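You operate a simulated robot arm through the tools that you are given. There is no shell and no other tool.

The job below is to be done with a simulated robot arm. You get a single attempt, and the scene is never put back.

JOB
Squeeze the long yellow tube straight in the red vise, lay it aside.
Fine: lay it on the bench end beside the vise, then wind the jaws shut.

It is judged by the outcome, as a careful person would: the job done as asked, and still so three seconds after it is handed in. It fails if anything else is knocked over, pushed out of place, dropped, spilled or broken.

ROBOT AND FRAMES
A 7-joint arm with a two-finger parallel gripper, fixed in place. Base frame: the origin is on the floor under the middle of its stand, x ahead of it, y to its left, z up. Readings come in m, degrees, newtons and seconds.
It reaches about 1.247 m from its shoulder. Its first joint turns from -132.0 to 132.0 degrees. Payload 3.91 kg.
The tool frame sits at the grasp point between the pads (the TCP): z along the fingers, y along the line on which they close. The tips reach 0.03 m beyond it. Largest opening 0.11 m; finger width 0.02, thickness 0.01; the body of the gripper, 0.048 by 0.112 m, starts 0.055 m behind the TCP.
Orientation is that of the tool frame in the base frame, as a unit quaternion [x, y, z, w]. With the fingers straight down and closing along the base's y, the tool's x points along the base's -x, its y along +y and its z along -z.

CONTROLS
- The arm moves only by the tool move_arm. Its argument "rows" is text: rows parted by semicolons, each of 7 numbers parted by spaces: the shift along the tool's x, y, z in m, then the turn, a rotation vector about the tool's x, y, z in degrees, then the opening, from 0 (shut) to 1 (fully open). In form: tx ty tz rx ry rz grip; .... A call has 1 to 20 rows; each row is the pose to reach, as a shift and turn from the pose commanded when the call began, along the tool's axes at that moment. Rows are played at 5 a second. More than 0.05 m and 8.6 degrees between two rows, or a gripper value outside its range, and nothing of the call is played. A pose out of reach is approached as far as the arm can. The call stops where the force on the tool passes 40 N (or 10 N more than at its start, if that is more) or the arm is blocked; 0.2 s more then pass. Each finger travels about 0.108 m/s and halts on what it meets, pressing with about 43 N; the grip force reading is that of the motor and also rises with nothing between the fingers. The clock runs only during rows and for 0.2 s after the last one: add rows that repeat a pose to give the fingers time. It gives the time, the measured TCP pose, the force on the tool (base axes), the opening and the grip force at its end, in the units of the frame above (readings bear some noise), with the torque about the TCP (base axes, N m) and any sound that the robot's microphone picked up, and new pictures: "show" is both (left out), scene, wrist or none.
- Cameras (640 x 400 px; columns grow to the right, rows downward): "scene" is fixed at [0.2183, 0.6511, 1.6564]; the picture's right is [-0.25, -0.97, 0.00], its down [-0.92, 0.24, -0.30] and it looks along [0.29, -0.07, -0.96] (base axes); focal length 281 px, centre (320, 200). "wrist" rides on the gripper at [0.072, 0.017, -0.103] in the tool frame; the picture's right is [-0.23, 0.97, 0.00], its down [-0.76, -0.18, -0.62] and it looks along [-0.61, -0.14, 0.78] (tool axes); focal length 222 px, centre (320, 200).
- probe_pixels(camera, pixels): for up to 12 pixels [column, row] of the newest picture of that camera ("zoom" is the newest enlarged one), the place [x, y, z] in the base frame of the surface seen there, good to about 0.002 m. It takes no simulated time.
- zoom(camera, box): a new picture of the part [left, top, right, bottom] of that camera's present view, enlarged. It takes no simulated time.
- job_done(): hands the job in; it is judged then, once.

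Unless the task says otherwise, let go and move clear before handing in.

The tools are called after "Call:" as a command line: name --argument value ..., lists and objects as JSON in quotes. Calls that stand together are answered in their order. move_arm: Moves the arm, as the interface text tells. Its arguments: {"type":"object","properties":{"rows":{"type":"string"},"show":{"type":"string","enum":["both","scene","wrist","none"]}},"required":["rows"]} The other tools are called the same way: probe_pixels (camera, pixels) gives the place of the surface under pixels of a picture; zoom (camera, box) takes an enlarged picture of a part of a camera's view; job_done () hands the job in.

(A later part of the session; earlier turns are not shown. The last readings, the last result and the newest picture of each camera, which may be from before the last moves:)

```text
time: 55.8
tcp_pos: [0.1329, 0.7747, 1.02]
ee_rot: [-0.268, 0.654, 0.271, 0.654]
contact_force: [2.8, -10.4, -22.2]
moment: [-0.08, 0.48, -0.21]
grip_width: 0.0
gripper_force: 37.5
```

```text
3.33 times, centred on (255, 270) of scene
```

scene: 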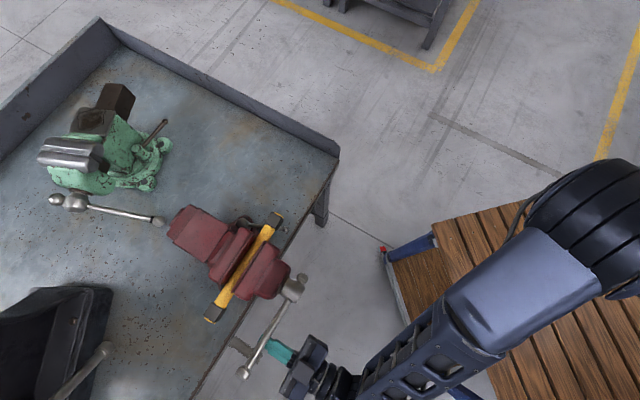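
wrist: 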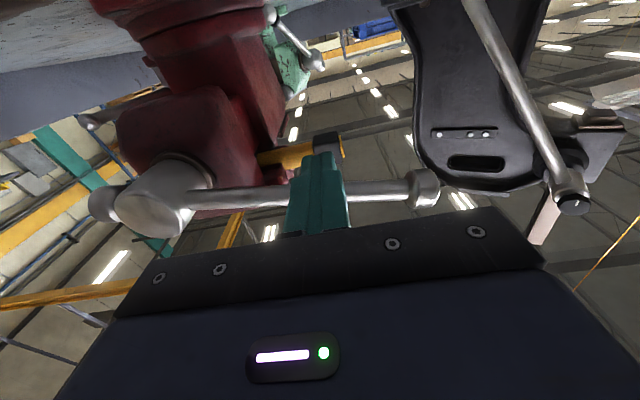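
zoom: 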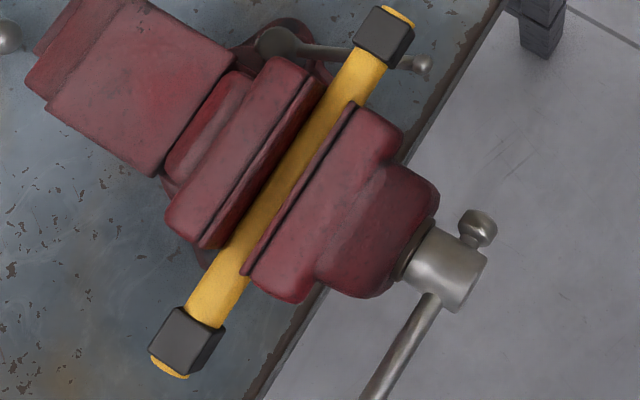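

Resistance rose to about 24 N over 10°, so the tube is firmly clamped between the jaws. I will find the bar's exact angle before moving the peg to its other side to open the vise.

Call:
probe_pixels --camera "scene" --pixels '[[243, 372], [255, 355], [265, 341], [280, 315], [298, 280], [286, 350]]'

Call:
probe_pixels --camera "zoom" --pixels '[[350, 110], [345, 120], [255, 260], [245, 272], [362, 70], [340, 105], [310, 150], [280, 200], [245, 250], [220, 290], [205, 315], [300, 90]]'

```text
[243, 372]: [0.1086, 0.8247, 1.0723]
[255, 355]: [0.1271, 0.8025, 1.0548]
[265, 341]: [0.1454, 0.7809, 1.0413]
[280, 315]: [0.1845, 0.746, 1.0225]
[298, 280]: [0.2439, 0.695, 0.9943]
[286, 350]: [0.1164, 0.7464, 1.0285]
```

```text
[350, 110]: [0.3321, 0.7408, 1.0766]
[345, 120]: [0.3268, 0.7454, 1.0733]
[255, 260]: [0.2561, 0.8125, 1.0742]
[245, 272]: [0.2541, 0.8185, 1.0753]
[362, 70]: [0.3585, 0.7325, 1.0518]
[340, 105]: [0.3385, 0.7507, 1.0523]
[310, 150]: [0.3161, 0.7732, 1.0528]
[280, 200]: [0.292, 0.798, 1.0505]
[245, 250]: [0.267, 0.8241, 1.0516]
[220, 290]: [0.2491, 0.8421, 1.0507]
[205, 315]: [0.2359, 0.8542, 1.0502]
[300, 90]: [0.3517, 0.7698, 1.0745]
```

The bar sits at about 112° and the tube points still agree within ±1 mm. I will now back the peg off, withdraw it, and bring it in above the bar so I can push the long end down and open the vise.

Call:
move_arm --rows "0.02 0 0 0 0 0 0; 0.02 0 -0.035 0 0 0 0; 0.02 0 -0.065 0 0 0 0; -0.02 -0.015 -0.065 0 0 0 0; -0.0638 -0.0373 -0.065 0 0 0 0; -0.0638 -0.0373 -0.03 0 0 0 0; -0.0638 -0.0373 0 0 0 0 0; -0.0638 -0.0373 0 0 0 0 0"

Call:
zoom --camera "scene" --box '[220, 250, 360, 390]'

```text
time: 57.6
tcp_pos: [0.1601, 0.7485, 1.0829]
ee_rot: [-0.27, 0.653, 0.273, 0.653]
contact_force: [0.2, 0.1, -0.6]
moment: [-0.01, -0.01, -0.01]
grip_width: 0.0
gripper_force: 37.0
```

scene: 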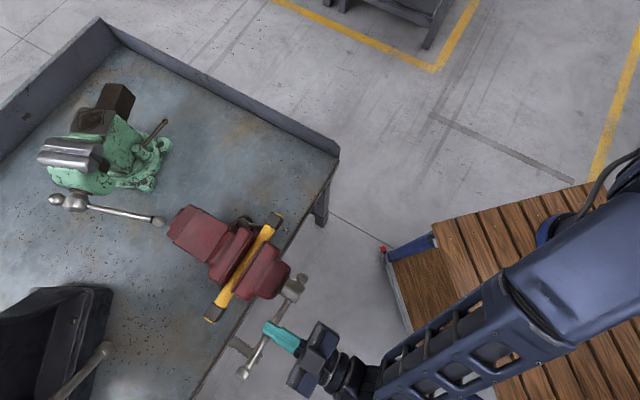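
wrist: 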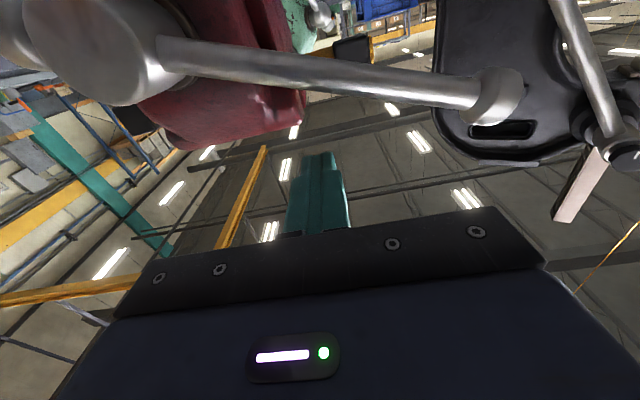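

```text
2.86 times, centred on (290, 320) of scene
```

zoom: 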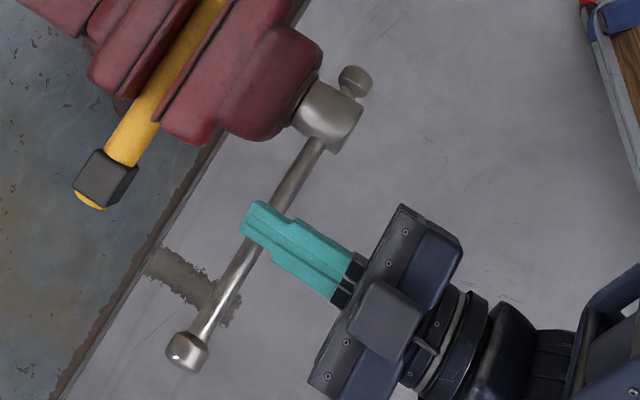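

The peg lies over the bar without touching it, with readings near zero. I will sweep it down and around to the −t side, unwinding about half a turn to free the tube by about 10 mm.

Call:
move_arm --rows "0.0212 0.0194 0 0 0 0 0; 0.0467 0.0327 -0.0005 0 0 0 0; 0.0747 0.0389 -0.0013 0 0 0 0; 0.1034 0.0376 -0.0022 0 0 0 0; 0.1308 0.029 -0.003 0 0 0 0; 0.155 0.0136 -0.0038 0 0 0 0; 0.1744 -0.0076 -0.0047 0 0 0 0; 0.1877 -0.0331 -0.0055 0 0 0 0; 0.1939 -0.0611 -0.0064 0 0 0 0; 0.1926 -0.0898 -0.0072 0 0 0 0; 0.184 -0.1172 -0.008 0 0 0 0; 0.1686 -0.1414 -0.0088 0 0 0 0; 0.1474 -0.1608 -0.0097 0 0 0 0; 0.1474 -0.1608 -0.0097 0 0 0 0"

Call:
zoom --camera "scene" --box '[205, 210, 305, 330]'

```text
time: 60.6
tcp_pos: [0.2656, 0.6272, 0.9342]
ee_rot: [-0.269, 0.653, 0.272, 0.654]
contact_force: [0.5, -0.5, -1.0]
moment: [0.03, -0.04, 0.01]
grip_width: 0.0
gripper_force: 38.1
```

scene: 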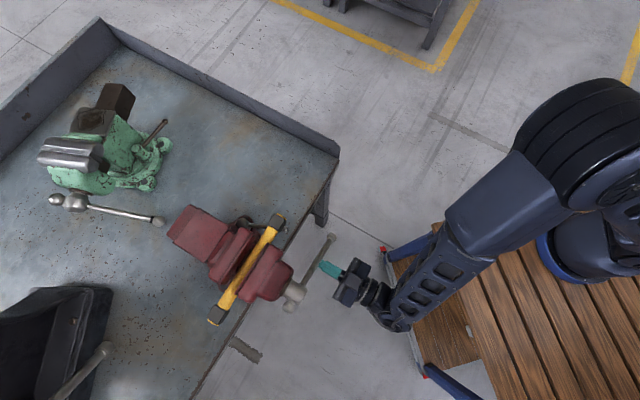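
wrist: 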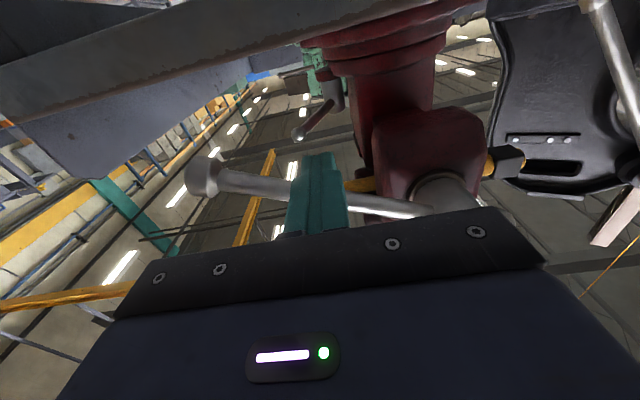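

```text
3.33 times, centred on (255, 270) of scene
```

zoom: 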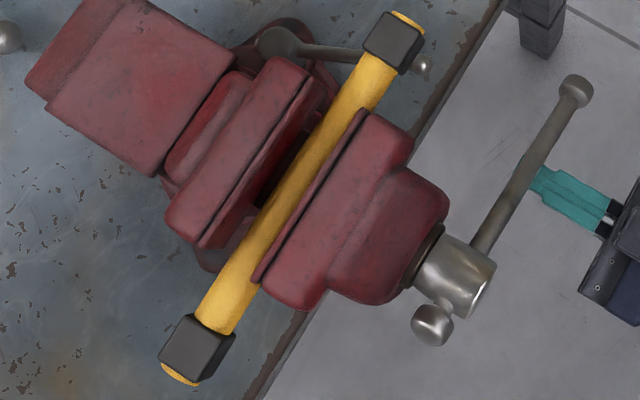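

The vise opened and the tube rode back on the slide bar with the moving jaw, leaving a gap on the fixed side. It still looks straight. I will measure both.

Call:
probe_pixels --camera "zoom" --pixels '[[360, 115], [355, 125], [265, 265], [258, 280], [375, 75], [352, 110], [325, 145], [290, 200], [255, 250], [230, 295], [217, 320], [200, 345]]'

Call:
probe_pixels --camera "zoom" --pixels '[[392, 40], [385, 60], [360, 95], [340, 125], [310, 170], [270, 228], [240, 275], [190, 345], [205, 330], [300, 90], [575, 90], [520, 190]]'

Call:
zoom --camera "scene" --box '[200, 205, 300, 330]'

```text
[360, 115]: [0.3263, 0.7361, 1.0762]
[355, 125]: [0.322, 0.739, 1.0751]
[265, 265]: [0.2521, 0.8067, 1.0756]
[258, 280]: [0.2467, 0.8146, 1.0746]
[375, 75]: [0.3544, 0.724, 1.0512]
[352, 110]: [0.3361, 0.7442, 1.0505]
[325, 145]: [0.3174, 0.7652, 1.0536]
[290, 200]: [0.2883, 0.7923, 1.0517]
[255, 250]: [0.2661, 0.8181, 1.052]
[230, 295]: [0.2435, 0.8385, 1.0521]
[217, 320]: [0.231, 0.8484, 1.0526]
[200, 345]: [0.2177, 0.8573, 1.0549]
```

```text
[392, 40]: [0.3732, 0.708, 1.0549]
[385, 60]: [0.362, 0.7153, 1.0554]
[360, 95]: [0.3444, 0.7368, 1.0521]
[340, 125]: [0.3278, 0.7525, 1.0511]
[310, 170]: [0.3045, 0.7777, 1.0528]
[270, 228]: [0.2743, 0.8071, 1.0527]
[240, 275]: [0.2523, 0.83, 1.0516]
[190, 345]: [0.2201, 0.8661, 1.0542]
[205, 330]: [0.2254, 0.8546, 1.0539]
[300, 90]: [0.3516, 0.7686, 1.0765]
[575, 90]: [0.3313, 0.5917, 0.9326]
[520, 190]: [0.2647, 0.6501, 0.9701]
```

```text
3.20 times, centred on (250, 268) of scene
```

zoom: 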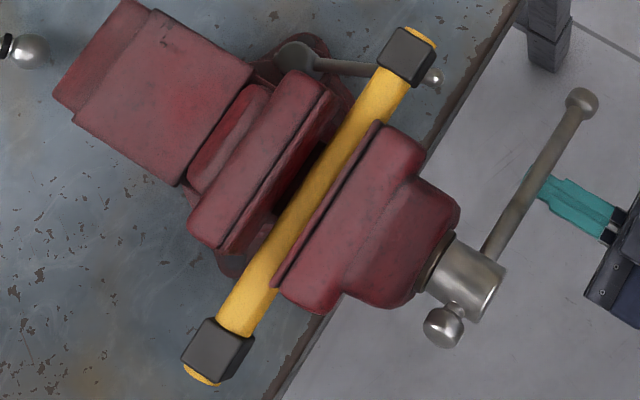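

The jaws opened to about 0.038 m and the tube's centreline stays within about ±2 mm. I will zoom in closely to judge its straightness by its edge.

Call:
zoom --camera "scene" --box '[205, 210, 285, 325]'

Call:
zoom --camera "scene" --box '[235, 235, 270, 285]'

```text
3.48 times, centred on (245, 268) of scene
```

zoom: 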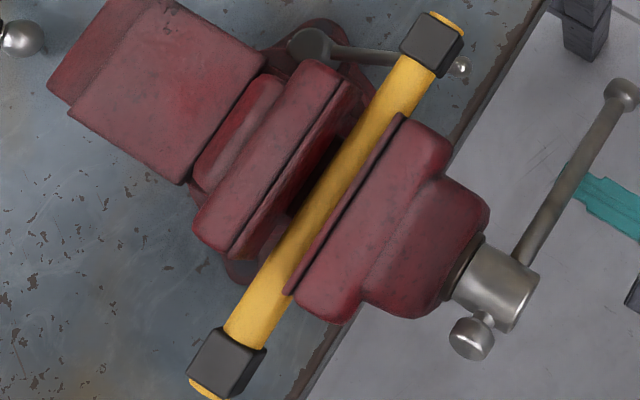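

```text
8.00 times, centred on (252, 260) of scene
```

zoom: 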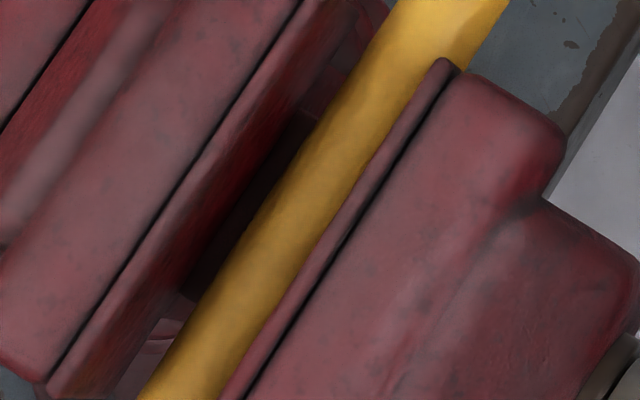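

The edge looks straight to the eye. To be sure, I will take close zooms at the two ends and the middle and compare edge positions in scene pixels.

Call:
zoom --camera "scene" --box '[254, 222, 274, 236]'

Call:
zoom --camera "scene" --box '[236, 253, 256, 267]'

Call:
zoom --camera "scene" --box '[216, 288, 236, 302]'

```text
16.00 times, centred on (264, 229) of scene
```

zoom: 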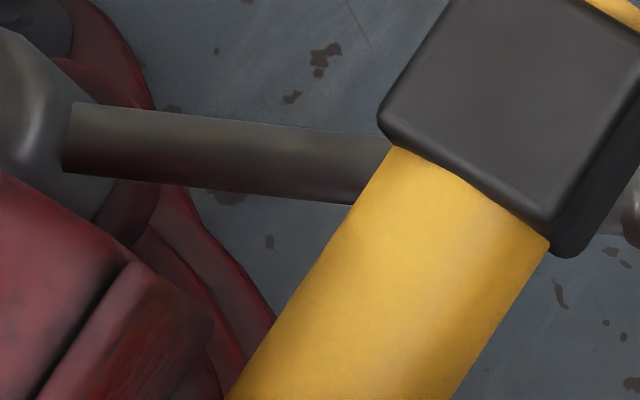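

```text
16.00 times, centred on (246, 260) of scene
```

zoom: 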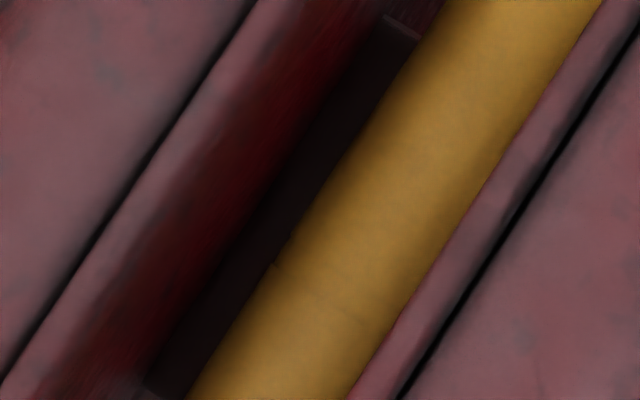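

```text
16.00 times, centred on (226, 295) of scene
```

zoom: 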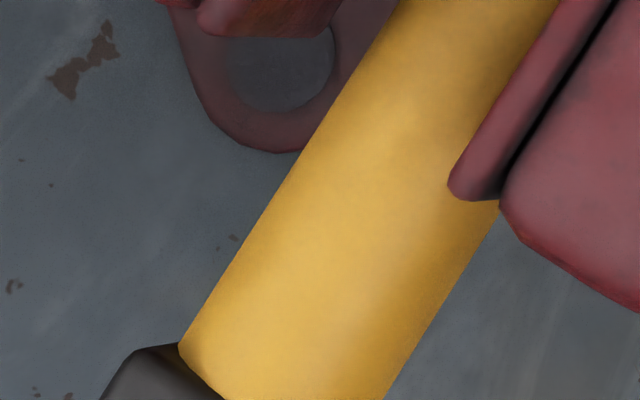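

The edges suggest at most about 1° of bend remaining. I will take two wider zooms of the arms for a better angle estimate before deciding whether to squeeze again.

Call:
zoom --camera "scene" --box '[240, 220, 280, 260]'

Call:
zoom --camera "scene" --box '[212, 264, 252, 304]'

```text
10.00 times, centred on (260, 240) of scene
```

zoom: 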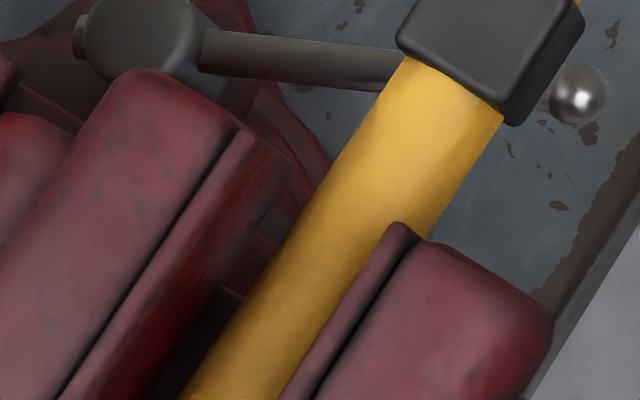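

```text
10.00 times, centred on (232, 284) of scene
```

zoom: 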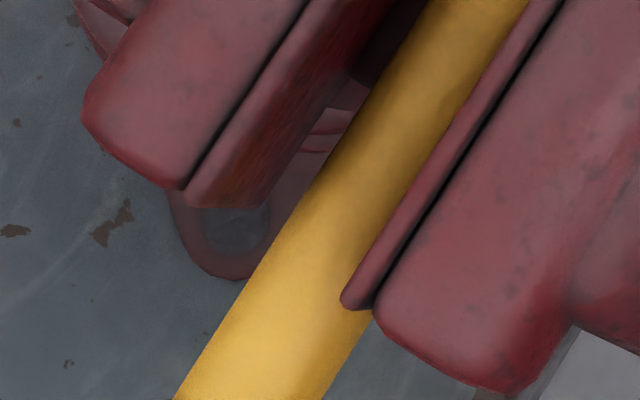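

The two arms' edges differ by only about 0.9° now, down from about 15°, so the tube has been squeezed straight. Next I will take it out by its −t end block, so I will measure that block and the bar's present place.

Call:
zoom --camera "scene" --box '[258, 208, 288, 238]'

```text
13.33 times, centred on (273, 223) of scene
```

zoom: 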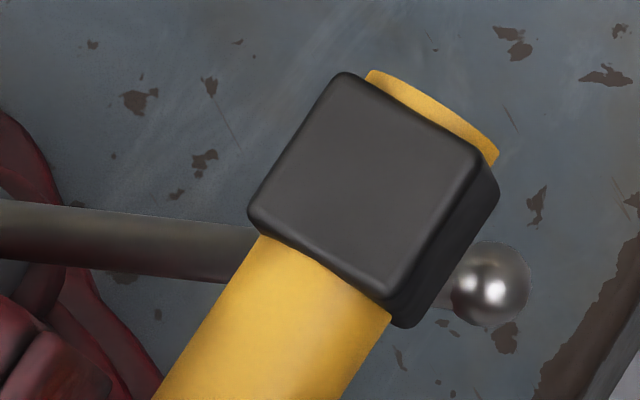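

Call:
probe_pixels --camera "zoom" --pixels '[[340, 85], [470, 165], [390, 280], [262, 212], [365, 185], [400, 120], [320, 245], [300, 150], [430, 230], [440, 260], [400, 310], [490, 180]]'

```text
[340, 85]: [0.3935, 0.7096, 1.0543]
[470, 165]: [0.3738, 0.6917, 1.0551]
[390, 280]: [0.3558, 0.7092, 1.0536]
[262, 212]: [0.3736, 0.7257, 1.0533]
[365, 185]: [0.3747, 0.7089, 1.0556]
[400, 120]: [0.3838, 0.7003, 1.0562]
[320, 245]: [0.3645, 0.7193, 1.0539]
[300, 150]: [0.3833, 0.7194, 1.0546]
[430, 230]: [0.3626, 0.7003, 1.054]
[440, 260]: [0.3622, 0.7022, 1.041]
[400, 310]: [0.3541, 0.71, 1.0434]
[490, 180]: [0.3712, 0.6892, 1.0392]
```

The block's centre is (0.374,0.709), with its sides square to the jaws. I will withdraw the peg straight back, raise it clear, and then turn the gripper downward again.

Call:
move_arm --rows "0 0 -0.03 0 0 0 0; 0 0 -0.07 0 0 0 0; 0 0.02 -0.105 0 0 0 0; -0.045 0.04 -0.105 0 0 0 0; -0.09 0.06 -0.105 0 0 0 0; -0.135 0.075 -0.105 0 0 0 0; -0.18 0.075 -0.105 0 0 0 0; -0.225 0.075 -0.105 0 0 0 0; -0.27 0.075 -0.105 0 0 0 0; -0.31 0.075 -0.105 0 0 0 0; -0.326 0.075 -0.105 0 0 0 0; -0.326 0.075 -0.105 0 0 0 0" --show "scene"

```text
time: 63.2
tcp_pos: [0.1398, 0.606, 1.259]
ee_rot: [-0.27, 0.653, 0.272, 0.653]
contact_force: [0.2, 0.6, 0.1]
moment: [0.01, 0.02, -0.01]
grip_width: 0.0002
gripper_force: 37.9
```

scene: 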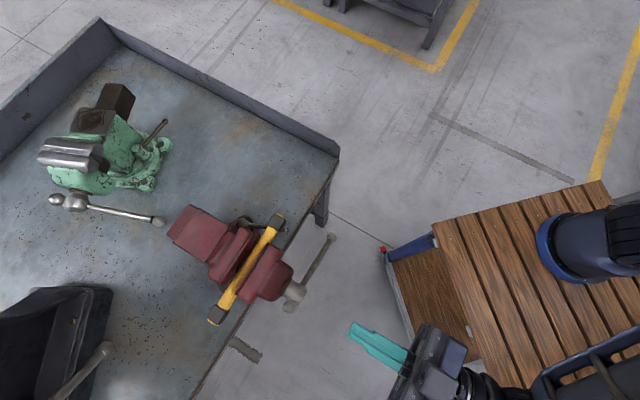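

The peg is clear at (0.140,0.606,1.259) and nothing in the vise has shifted. I will pitch the gripper back to pointing straight down.

Call:
move_arm --rows "0 0 0 0 8.2 0 0; 0 0 0 0 16.4 0 0; 0 0 0 0 24.6 0 0; 0 0 0 0 32.8 0 0; 0 0 0 0 41 0 0; 0 0 0 0 49.2 0 0; 0 0 0 0 57.4 0 0; 0 0 0 0 65.6 0 0; 0 0 0 0 73.8 0 0; 0 0 0 0 82 0 0; 0 0 0 0 90 0 0; 0 0 0 0 90 0 0" --show "scene"

```text
time: 65.8
tcp_pos: [0.1385, 0.6047, 1.2604]
ee_rot: [-0.382, 0.924, 0.003, 0.0]
contact_force: [0.5, -0.1, 0.7]
moment: [0.0, 0.0, -0.01]
grip_width: 0.0
gripper_force: 37.5
```

scene: 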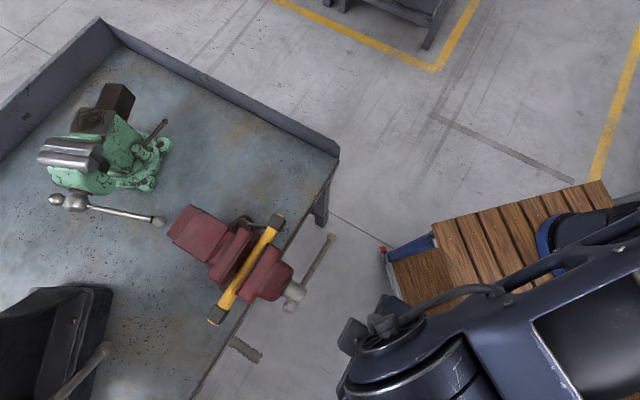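

The gripper points straight down at (0.139,0.605,1.260). I will turn it 90° and move above the −t end block while opening the fingers.

Call:
move_arm --rows "-0.0219 -0.0084 0 0 0 -8.18 0; -0.0437 -0.0169 0 0 0 -16.36 0.1; -0.0656 -0.0253 0 0 0 -24.55 0.2; -0.0874 -0.0338 0 0 0 -32.73 0.3; -0.1093 -0.0422 0 0 0 -40.91 0.4; -0.1311 -0.0507 0 0 0 -49.09 0.5; -0.153 -0.0591 0 0 0 -57.27 0.6; -0.1748 -0.0676 0 0 0 -65.45 0.6; -0.1967 -0.076 0 0 0 -73.64 0.6; -0.2185 -0.0845 0 0 0 -81.82 0.6; -0.2404 -0.0929 0 0 0 -90 0.6; -0.2404 -0.0929 0.03 0 0 -90 0.6; -0.2404 -0.0929 0.06 0 0 -90 0.6; -0.2404 -0.0929 0.1 0 0 -90 0.6; -0.2404 -0.0929 0.1 0 0 -90 0.6"

```text
time: 69.0
tcp_pos: [0.3746, 0.7103, 1.1607]
ee_rot: [0.924, -0.383, -0.001, -0.002]
contact_force: [0.4, 0.5, 0.2]
moment: [-0.03, -0.02, 0.01]
grip_width: 0.0661
gripper_force: 0.1
```

scene: 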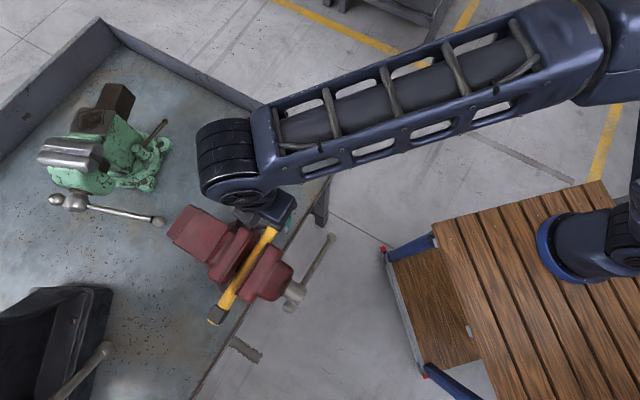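
wrist: 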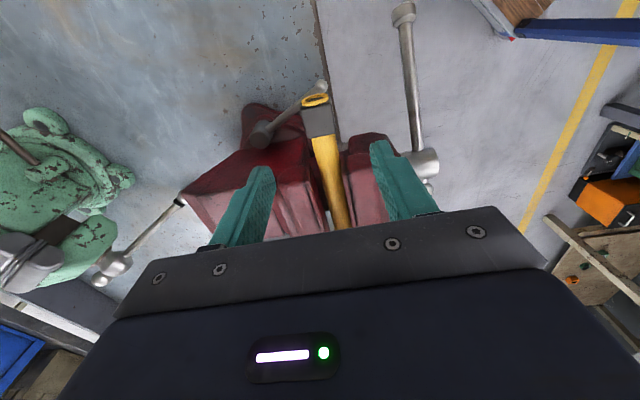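

The block at wrist (317,115) is lined up between the fingers. I will lower straight over it and close.

Call:
move_arm --rows "0.0005 0.001 0.035 0 0 0 0.6; 0.0005 0.001 0.065 0 0 0 0.6; 0.0005 0.001 0.085 0 0 0 0.6; 0.0005 0.001 0.101 0 0 0 0.6; 0.0005 0.001 0.101 0 0 0 0.6"

Call:
zoom --camera "scene" --box '[205, 210, 305, 330]'

```text
time: 70.2
tcp_pos: [0.3732, 0.7088, 1.0606]
ee_rot: [0.924, -0.383, -0.002, -0.001]
contact_force: [0.3, 0.3, 0.7]
moment: [0.01, -0.02, 0.0]
grip_width: 0.0661
gripper_force: 0.1
```

scene: 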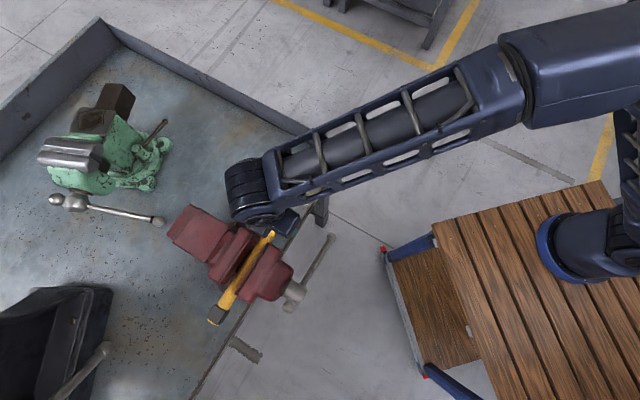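
wrist: 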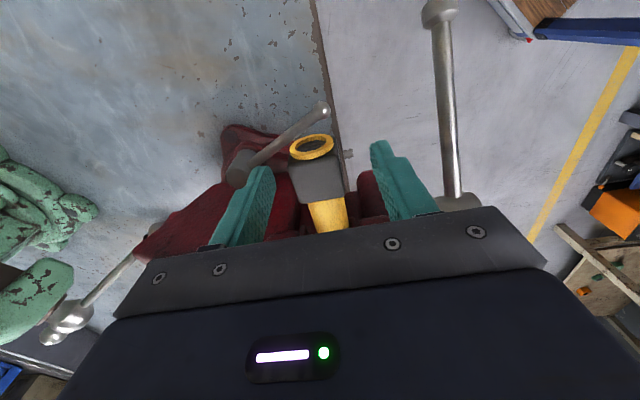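

```text
3.33 times, centred on (255, 270) of scene
```

zoom: 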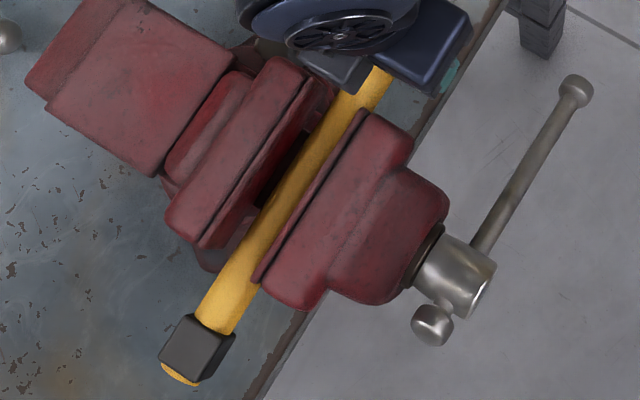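

The block sits between the fingers near (316,172), a couple of millimetres off centre at most. I will close gently on it.

Call:
move_arm --rows "0 0 0 0 0 0 0.5; 0 0 0 0 0 0 0.4; 0 0 0 0 0 0 0.32; 0 0 0 0 0 0 0.28; 0 0 0 0 0 0 0.2; 0 0 0 0 0 0 0.1; 0 0 0 0 0 0 0.1; 0 0 0 0 0 0 0.1" --show "scene"

Call:
zoom --camera "scene" --box '[205, 210, 305, 330]'

```text
time: 72.0
tcp_pos: [0.3747, 0.7099, 1.0599]
ee_rot: [0.924, -0.383, 0.0, -0.002]
contact_force: [7.4, 10.8, 0.9]
moment: [0.26, -0.04, -0.58]
grip_width: 0.0297
gripper_force: 43.4
```

scene: 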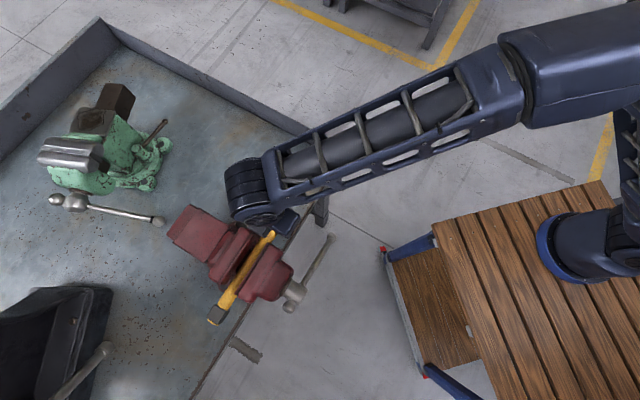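

```text
3.33 times, centred on (255, 270) of scene
```

zoom: 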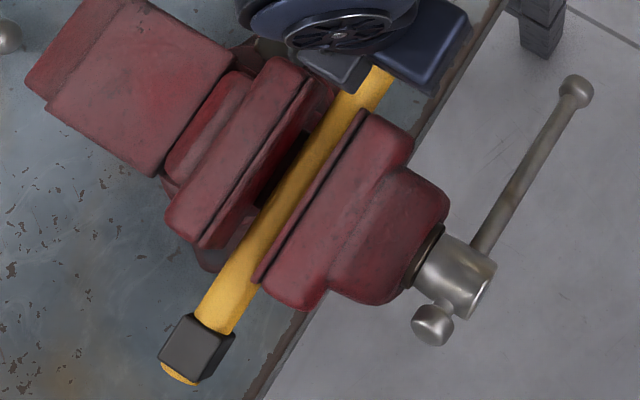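

The grip is firm at 0.0297 m, but the reading shows 13 N along +s, so the tube is leaning on the moving jaw. I will ease 4 mm toward the fixed jaw to centre it in the gap before lifting.

Call:
move_arm --rows "0 -0.001 0 0 0 0 0.1; 0 -0.002 0 0 0 0 0.1; 0 -0.003 0 0 0 0 0.1; 0 -0.004 0 0 0 0 0.1; 0 -0.004 0 0 0 0 0.1" --show "scene"

Call:
zoom --camera "scene" --box '[205, 210, 305, 330]'

```text
time: 73.2
tcp_pos: [0.3759, 0.7119, 1.0598]
ee_rot: [0.924, -0.382, -0.001, -0.001]
contact_force: [-3.3, -0.7, 5.2]
moment: [0.26, 0.36, 0.2]
grip_width: 0.0295
gripper_force: 43.3
```

scene: 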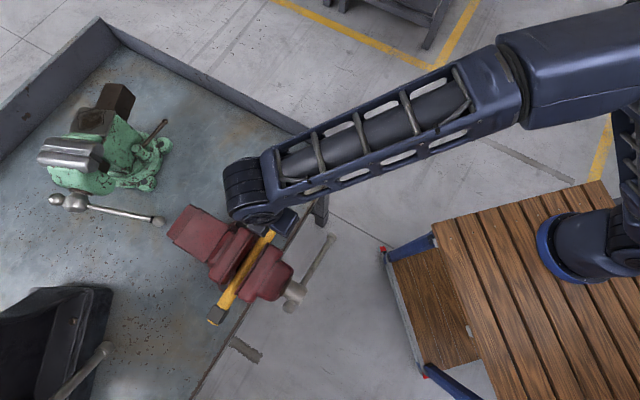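

```text
3.33 times, centred on (255, 270) of scene
```

zoom: 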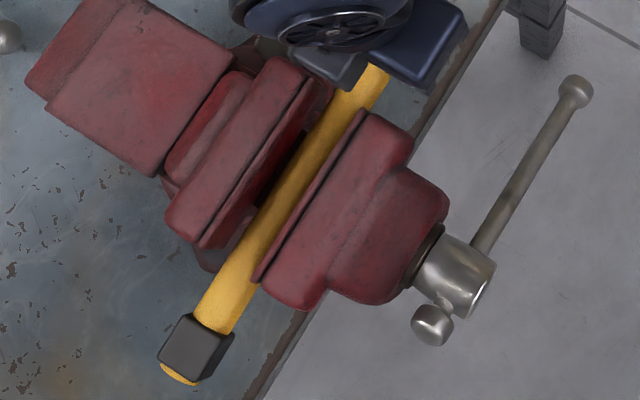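

The side load has dropped to about 3 N. I will lift slowly straight up out of the jaws.

Call:
move_arm --rows "0 -0.0005 -0.006 0 0 0 0.1; 0 -0.0005 -0.014 0 0 0 0.1; 0 -0.0005 -0.024 0 0 0 0.1; 0 -0.0005 -0.036 0 0 0 0.1; 0 -0.0005 -0.05 0 0 0 0.1; 0 -0.0005 -0.07 0 0 0 0.1; 0 -0.0005 -0.1 0 0 0 0.1; 0 -0.0005 -0.12 0 0 0 0.1; 0 -0.0005 -0.12 0 0 0 0.1"

Call:
zoom --camera "scene" --box '[190, 210, 310, 340]'

```text
time: 75.2
tcp_pos: [0.3772, 0.7129, 1.1787]
ee_rot: [0.924, -0.383, -0.002, -0.002]
contact_force: [0.3, -0.6, -2.7]
moment: [-0.15, -0.17, -0.03]
grip_width: 0.0295
gripper_force: 43.2
```

scene: 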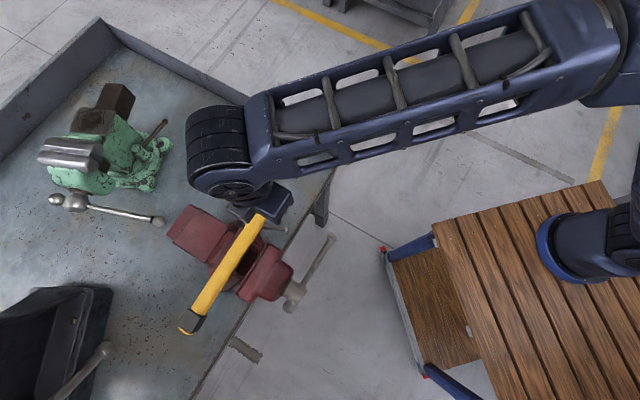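
wrist: 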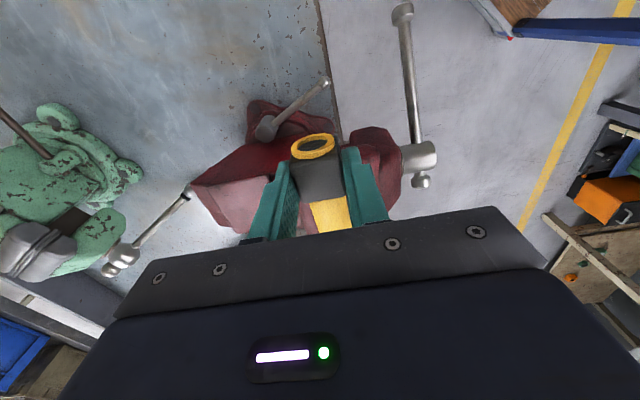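

```text
3.08 times, centred on (250, 275) of scene
```

zoom: 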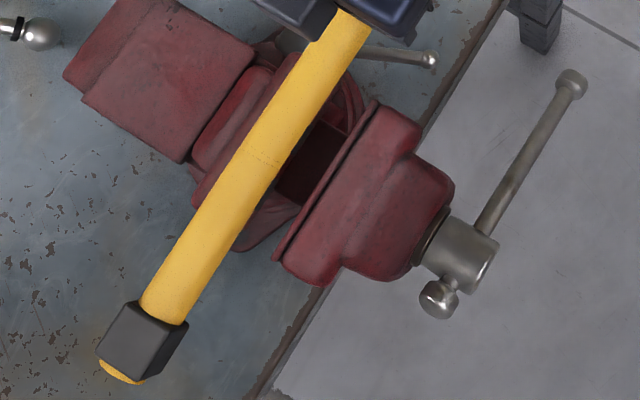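

The tube is out and hangs level. I will zoom in on it in the open to check its straightness properly before laying it down.

Call:
zoom --camera "scene" --box '[205, 215, 275, 315]'

Call:
zoom --camera "scene" --box '[228, 212, 268, 262]'

Call:
zoom --camera "scene" --box '[195, 262, 245, 312]'

```text
4.00 times, centred on (240, 265) of scene
```

zoom: 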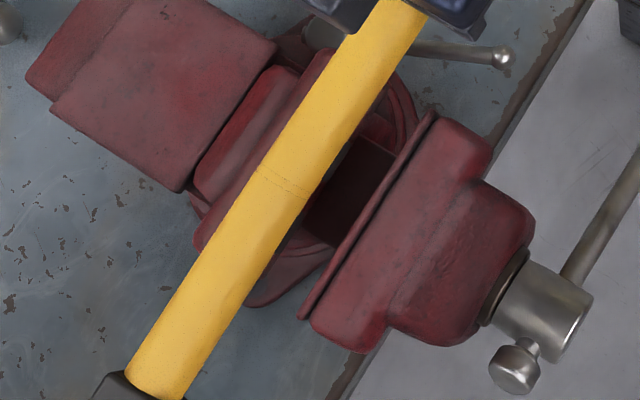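

```text
8.00 times, centred on (248, 237) of scene
```

zoom: 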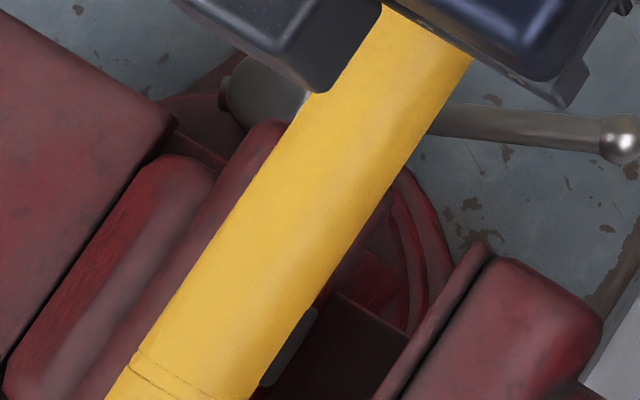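

```text
8.00 times, centred on (220, 287) of scene
```

zoom: 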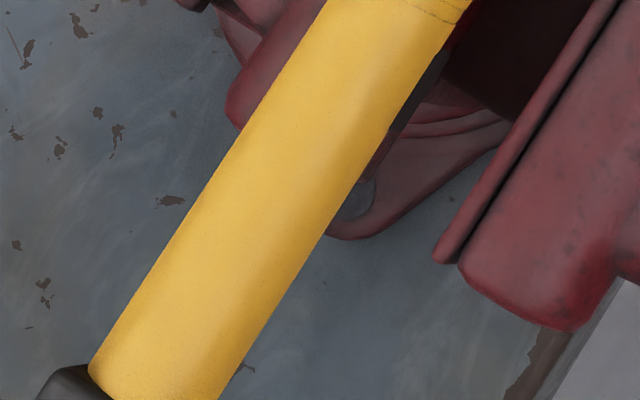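

The arms' directions differ by about 1° (33.65° against 32.66° in the picture), so it is straight, with only a faint seam line. I will swing it 90° and carry it over the bench end beside the vise, centred near (0.587,0.714).

Call:
move_arm --rows "0 0 -0.02 0 0 0 0.1; 0.0134 -0.0036 -0.02 0 0 8.18 0.1; 0.0268 -0.0071 -0.02 0 0 16.36 0.1; 0.0402 -0.0107 -0.02 0 0 24.55 0.1; 0.0536 -0.0142 -0.02 0 0 32.73 0.1; 0.067 -0.0178 -0.02 0 0 40.91 0.1; 0.0803 -0.0213 -0.02 0 0 49.09 0.1; 0.0937 -0.0249 -0.02 0 0 57.27 0.1; 0.1071 -0.0284 -0.02 0 0 65.45 0.1; 0.1205 -0.032 -0.02 0 0 73.64 0.1; 0.1339 -0.0355 -0.02 0 0 81.82 0.1; 0.1473 -0.0391 -0.02 0 0 90 0.1; 0.1473 -0.0391 -0.02 0 0 90 0.1"

Call:
zoom --camera "scene" --box '[180, 80, 340, 220]'

```text
time: 78.0
tcp_pos: [0.5096, 0.6342, 1.1995]
ee_rot: [-0.382, 0.924, 0.002, 0.0]
contact_force: [-0.4, 0.0, -1.5]
moment: [-0.14, 0.12, 0.02]
grip_width: 0.0294
gripper_force: 42.8
```

scene: 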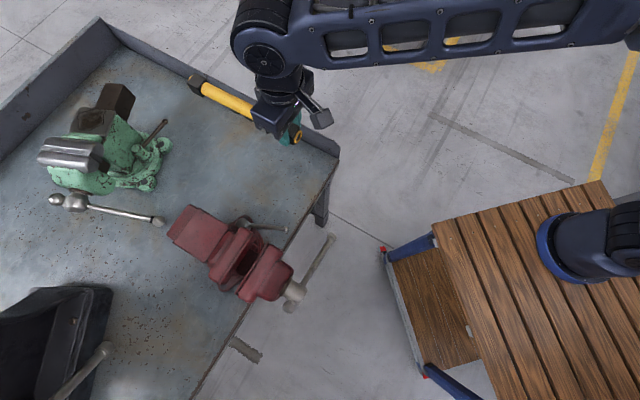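
wrist: 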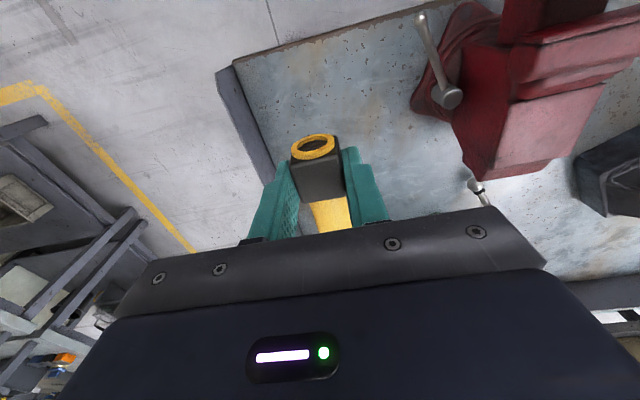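

```text
2.86 times, centred on (260, 150) of scene
```

zoom: 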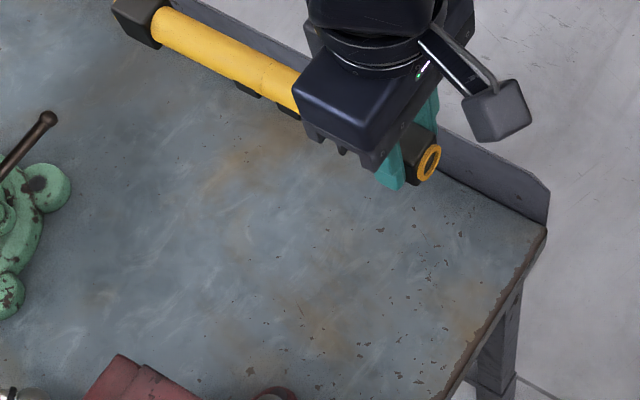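

The tube is over clear bench, about 0.14 m from the rim. I will lower it to the bench, slowing near the surface.

Call:
move_arm --rows "0 0 0.045 0 0 0 0.1; 0 0 0.09 0 0 0 0.1; 0 0 0.135 0 0 0 0.1; 0 0 0.18 0 0 0 0.1; 0 0 0.225 0 0 0 0.1; 0 0 0.26 0 0 0 0.1; 0 0 0.28 0 0 0 0.1; 0 0 0.288 0 0 0 0.1; 0 0 0.292 0 0 0 0.1; 0 0 0.294 0 0 0 0.1; 0 0 0.294 0 0 0 0.1"

```text
time: 80.4
tcp_pos: [0.5099, 0.6347, 0.9049]
ee_rot: [-0.383, 0.924, 0.003, 0.0]
contact_force: [-0.1, 1.2, -1.8]
moment: [-0.13, 0.14, 0.0]
grip_width: 0.0291
gripper_force: 43.3
```

scene: 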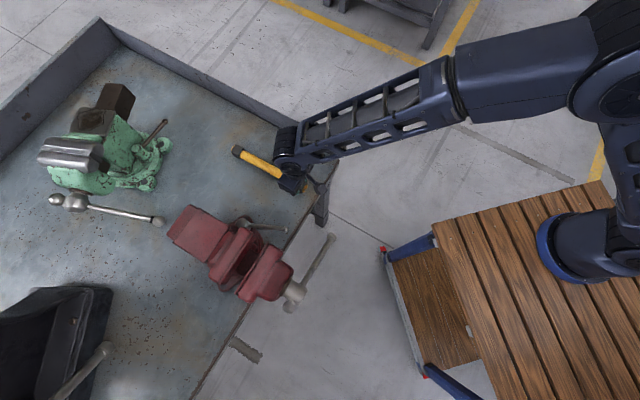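
wrist: 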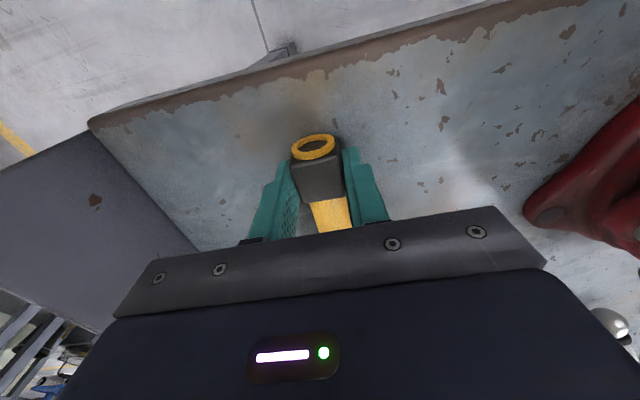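

No contact yet at z=0.905; the tube's weight still reads in the force. I will go on in 0.7 mm steps until it touches.

Call:
move_arm --rows "0 0 0.0007 0 0 0 0.1; 0 0 0.0014 0 0 0 0.1; 0 0 0.002 0 0 0 0.1; 0 0 0.002 0 0 0 0.1" --show "scene"

Call:
zoom --camera "scene" --box '[220, 120, 340, 220]'

```text
time: 81.4
tcp_pos: [0.5083, 0.6364, 0.9045]
ee_rot: [-0.383, 0.924, 0.002, 0.001]
contact_force: [0.3, -1.0, 7.2]
moment: [-0.11, -0.14, -0.02]
grip_width: 0.0294
gripper_force: 42.8
```

scene: 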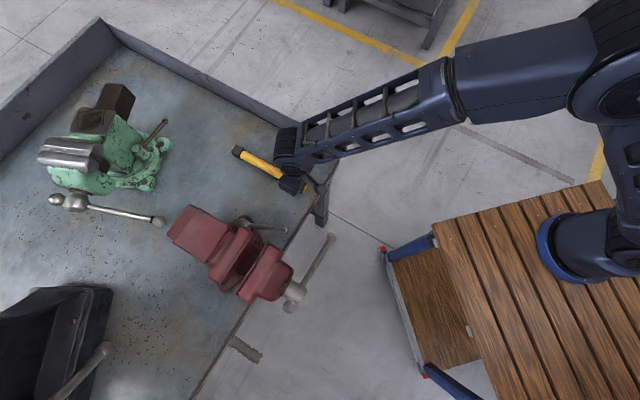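

```text
4.00 times, centred on (280, 170) of scene
```

zoom: 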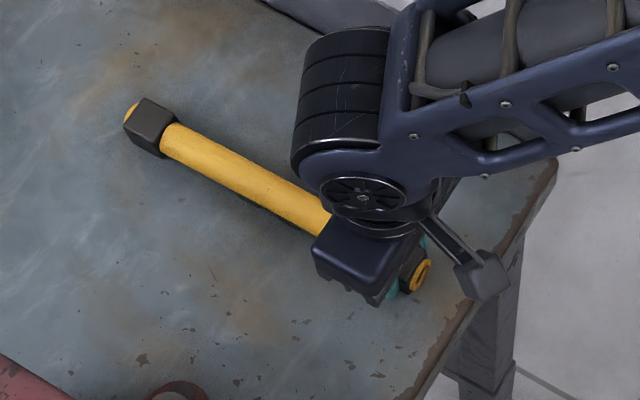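

The tube has touched down, with about 9 N upward. I will open the fingers gently and rise clear.

Call:
move_arm --rows "0 0 0 0 0 0 0.22; 0 0 0 0 0 0 0.28; 0 0 0 0 0 0 0.34; 0 0 0 0 0 0 0.45; 0 0 0 0 0 0 0.6; 0 0 0 0 0 0 0.6; 0 0 -0.02 0 0 0 0.6; 0 0 -0.06 0 0 0 0.6; 0 0 -0.11 0 0 0 0.6; 0 0 -0.16 0 0 0 0.6; 0 0 -0.21 0 0 0 0.6; 0 0 -0.26 0 0 0 0.6; 0 0 -0.31 0 0 0 0.6; 0 0 -0.36 0 0 0 0.6; 0 0 -0.36 0 0 0 0.6"

Call:
zoom --camera "scene" --box '[210, 110, 350, 210]'

```text
time: 84.6
tcp_pos: [0.5088, 0.6348, 1.2633]
ee_rot: [-0.383, 0.924, 0.003, 0.0]
contact_force: [-0.1, 1.0, 0.5]
moment: [0.0, 0.0, 0.01]
grip_width: 0.0661
gripper_force: 0.0
```

scene: 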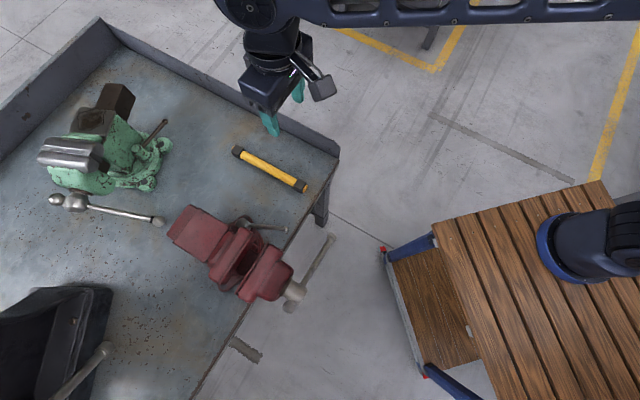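
wrist: 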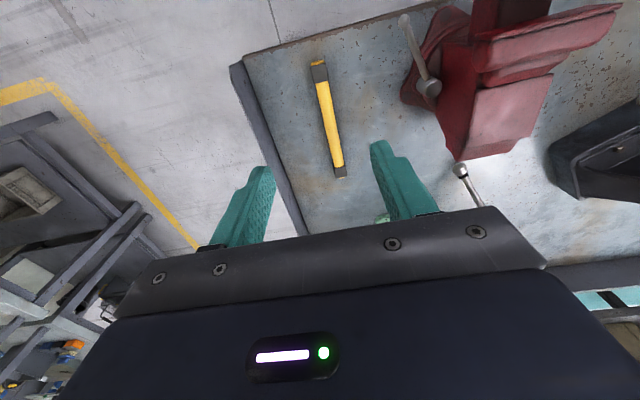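

```text
4.00 times, centred on (280, 160) of scene
```

zoom: 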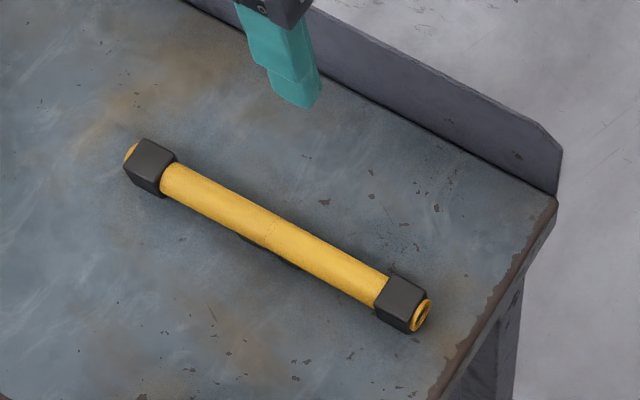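

The tube lies flat and straight on the bench end beside the vise, clear of everything. Now I will wind the jaws shut: first bring the closed fingers back to the spot behind the crank.

Call:
move_arm --rows "0.031 0.0283 0 0 0 0 0.5; 0.0619 0.0566 0 0 0 0 0.4; 0.0929 0.0849 0 0 0 0 0.3; 0.1238 0.1132 0 0 0 0 0.2; 0.1548 0.1414 0 0 0 0 0.1; 0.1857 0.1697 0 0 0 0 0; 0.2167 0.198 0 0 0 0 0; 0.2476 0.2263 0 0 0 0 0; 0.2786 0.2546 0 0 0 0 0; 0.2786 0.2546 0 0 0 0 0" --show "scene"

Call:
zoom --camera "scene" --box '[210, 130, 330, 210]'

```text
time: 86.8
tcp_pos: [0.1303, 0.6174, 1.2633]
ee_rot: [-0.383, 0.924, 0.002, 0.0]
contact_force: [0.6, -0.2, 0.2]
moment: [0.03, -0.01, 0.0]
grip_width: 0.0
gripper_force: 37.7
```

scene: 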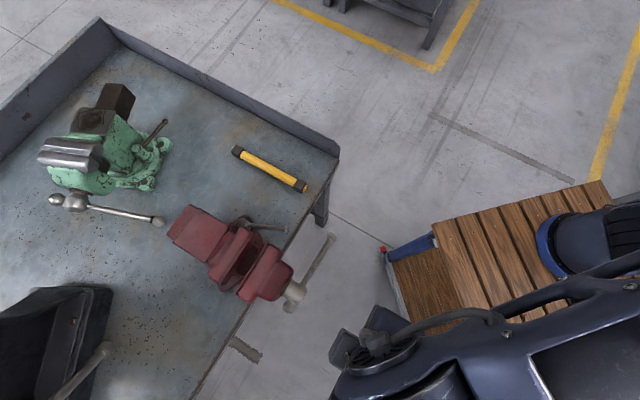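

```text
5.00 times, centred on (270, 170) of scene
```

zoom: 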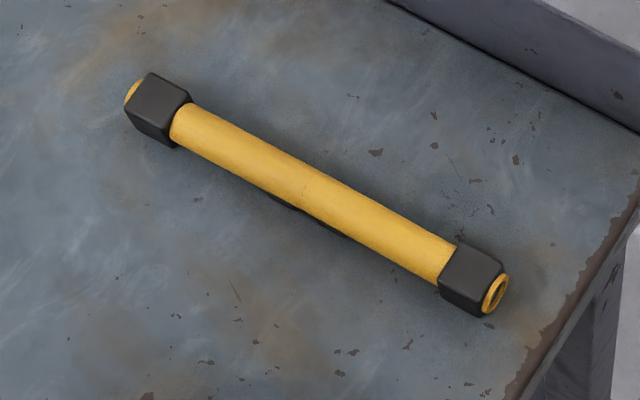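

In the 5× zoom the tube's upper edge runs straight from (192,103) through (308,165) to (458,243), so it is straight. I will pitch the gripper level again for the crank.

Call:
move_arm --rows "0 0 0 0 -8.2 0 0; 0 0 0 0 -16.4 0 0; 0 0 0 0 -24.6 0 0; 0 0 0 0 -32.8 0 0; 0 0 0 0 -41 0 0; 0 0 0 0 -49.2 0 0; 0 0 0 0 -57.4 0 0; 0 0 0 0 -65.6 0 0; 0 0 0 0 -73.8 0 0; 0 0 0 0 -82 0 0; 0 0 0 0 -90 0 0; 0 0 0 0 -90 0 0" --show "scene"

Call:
zoom --camera "scene" --box '[220, 210, 360, 330]'

```text
time: 89.4
tcp_pos: [0.1306, 0.6178, 1.2639]
ee_rot: [-0.269, 0.653, 0.273, 0.654]
contact_force: [-0.3, 0.1, 0.8]
moment: [0.0, -0.01, 0.01]
grip_width: 0.0
gripper_force: 37.5
```

scene: 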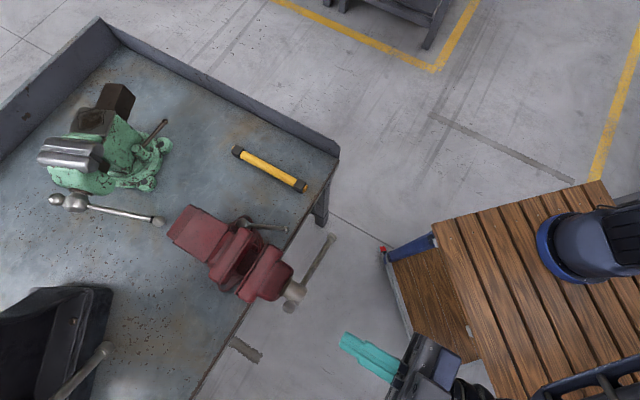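

```text
3.33 times, centred on (290, 270) of scene
```

zoom: 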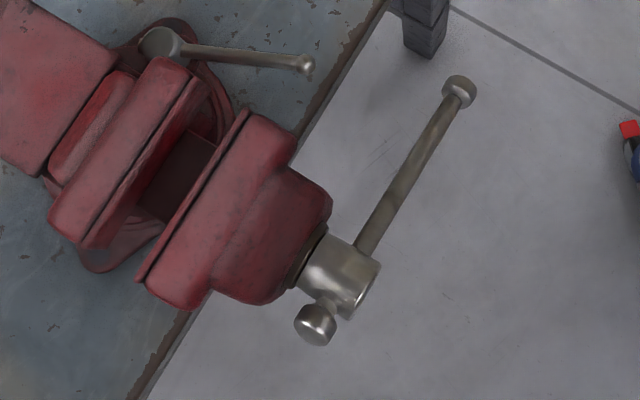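

The bar sits at about −67° (long end on the −t side) and the gap is 0.038 m, so about two more turns are needed. I will bring the peg down behind it and in above the bar.

Call:
move_arm --rows "0.043 -0.018 0 0 0 0 0; 0.086 -0.036 0 0 0 0 0; 0.128 -0.054 0 0 0 0 0; 0.171 -0.072 0 0 0 0 0; 0.214 -0.09 0 0 0 0 0; 0.2563 -0.1085 0 0 0 0 0; 0.2563 -0.1085 0.04 0 0 0 0; 0.2563 -0.1085 0.08 0 0 0 0; 0.2563 -0.1085 0.105 0 0 0 0; 0.2563 -0.1085 0.105 0 0 0 0"

Call:
zoom --camera "scene" --box '[220, 210, 380, 330]'

```text
time: 91.6
tcp_pos: [0.282, 0.6175, 1.0058]
ee_rot: [-0.269, 0.653, 0.273, 0.653]
contact_force: [-0.1, -0.3, 0.3]
moment: [-0.03, -0.02, -0.01]
grip_width: 0.0001
gripper_force: 37.5
```

scene: 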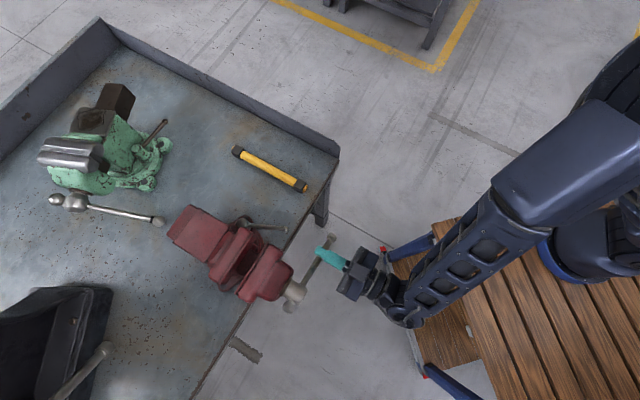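
wrist: 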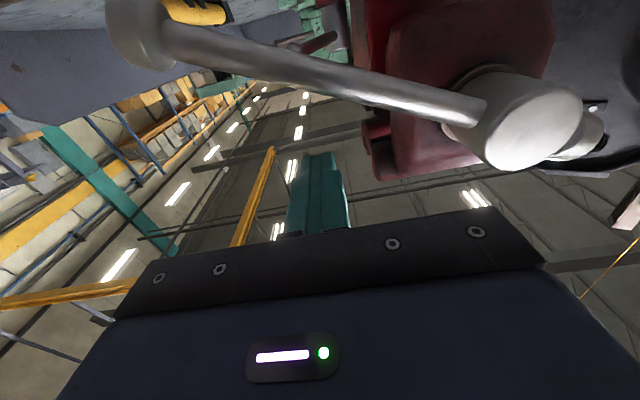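

```text
3.33 times, centred on (300, 270) of scene
```

zoom: 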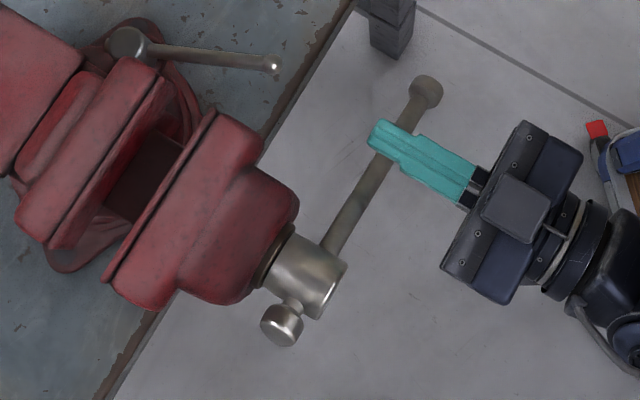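

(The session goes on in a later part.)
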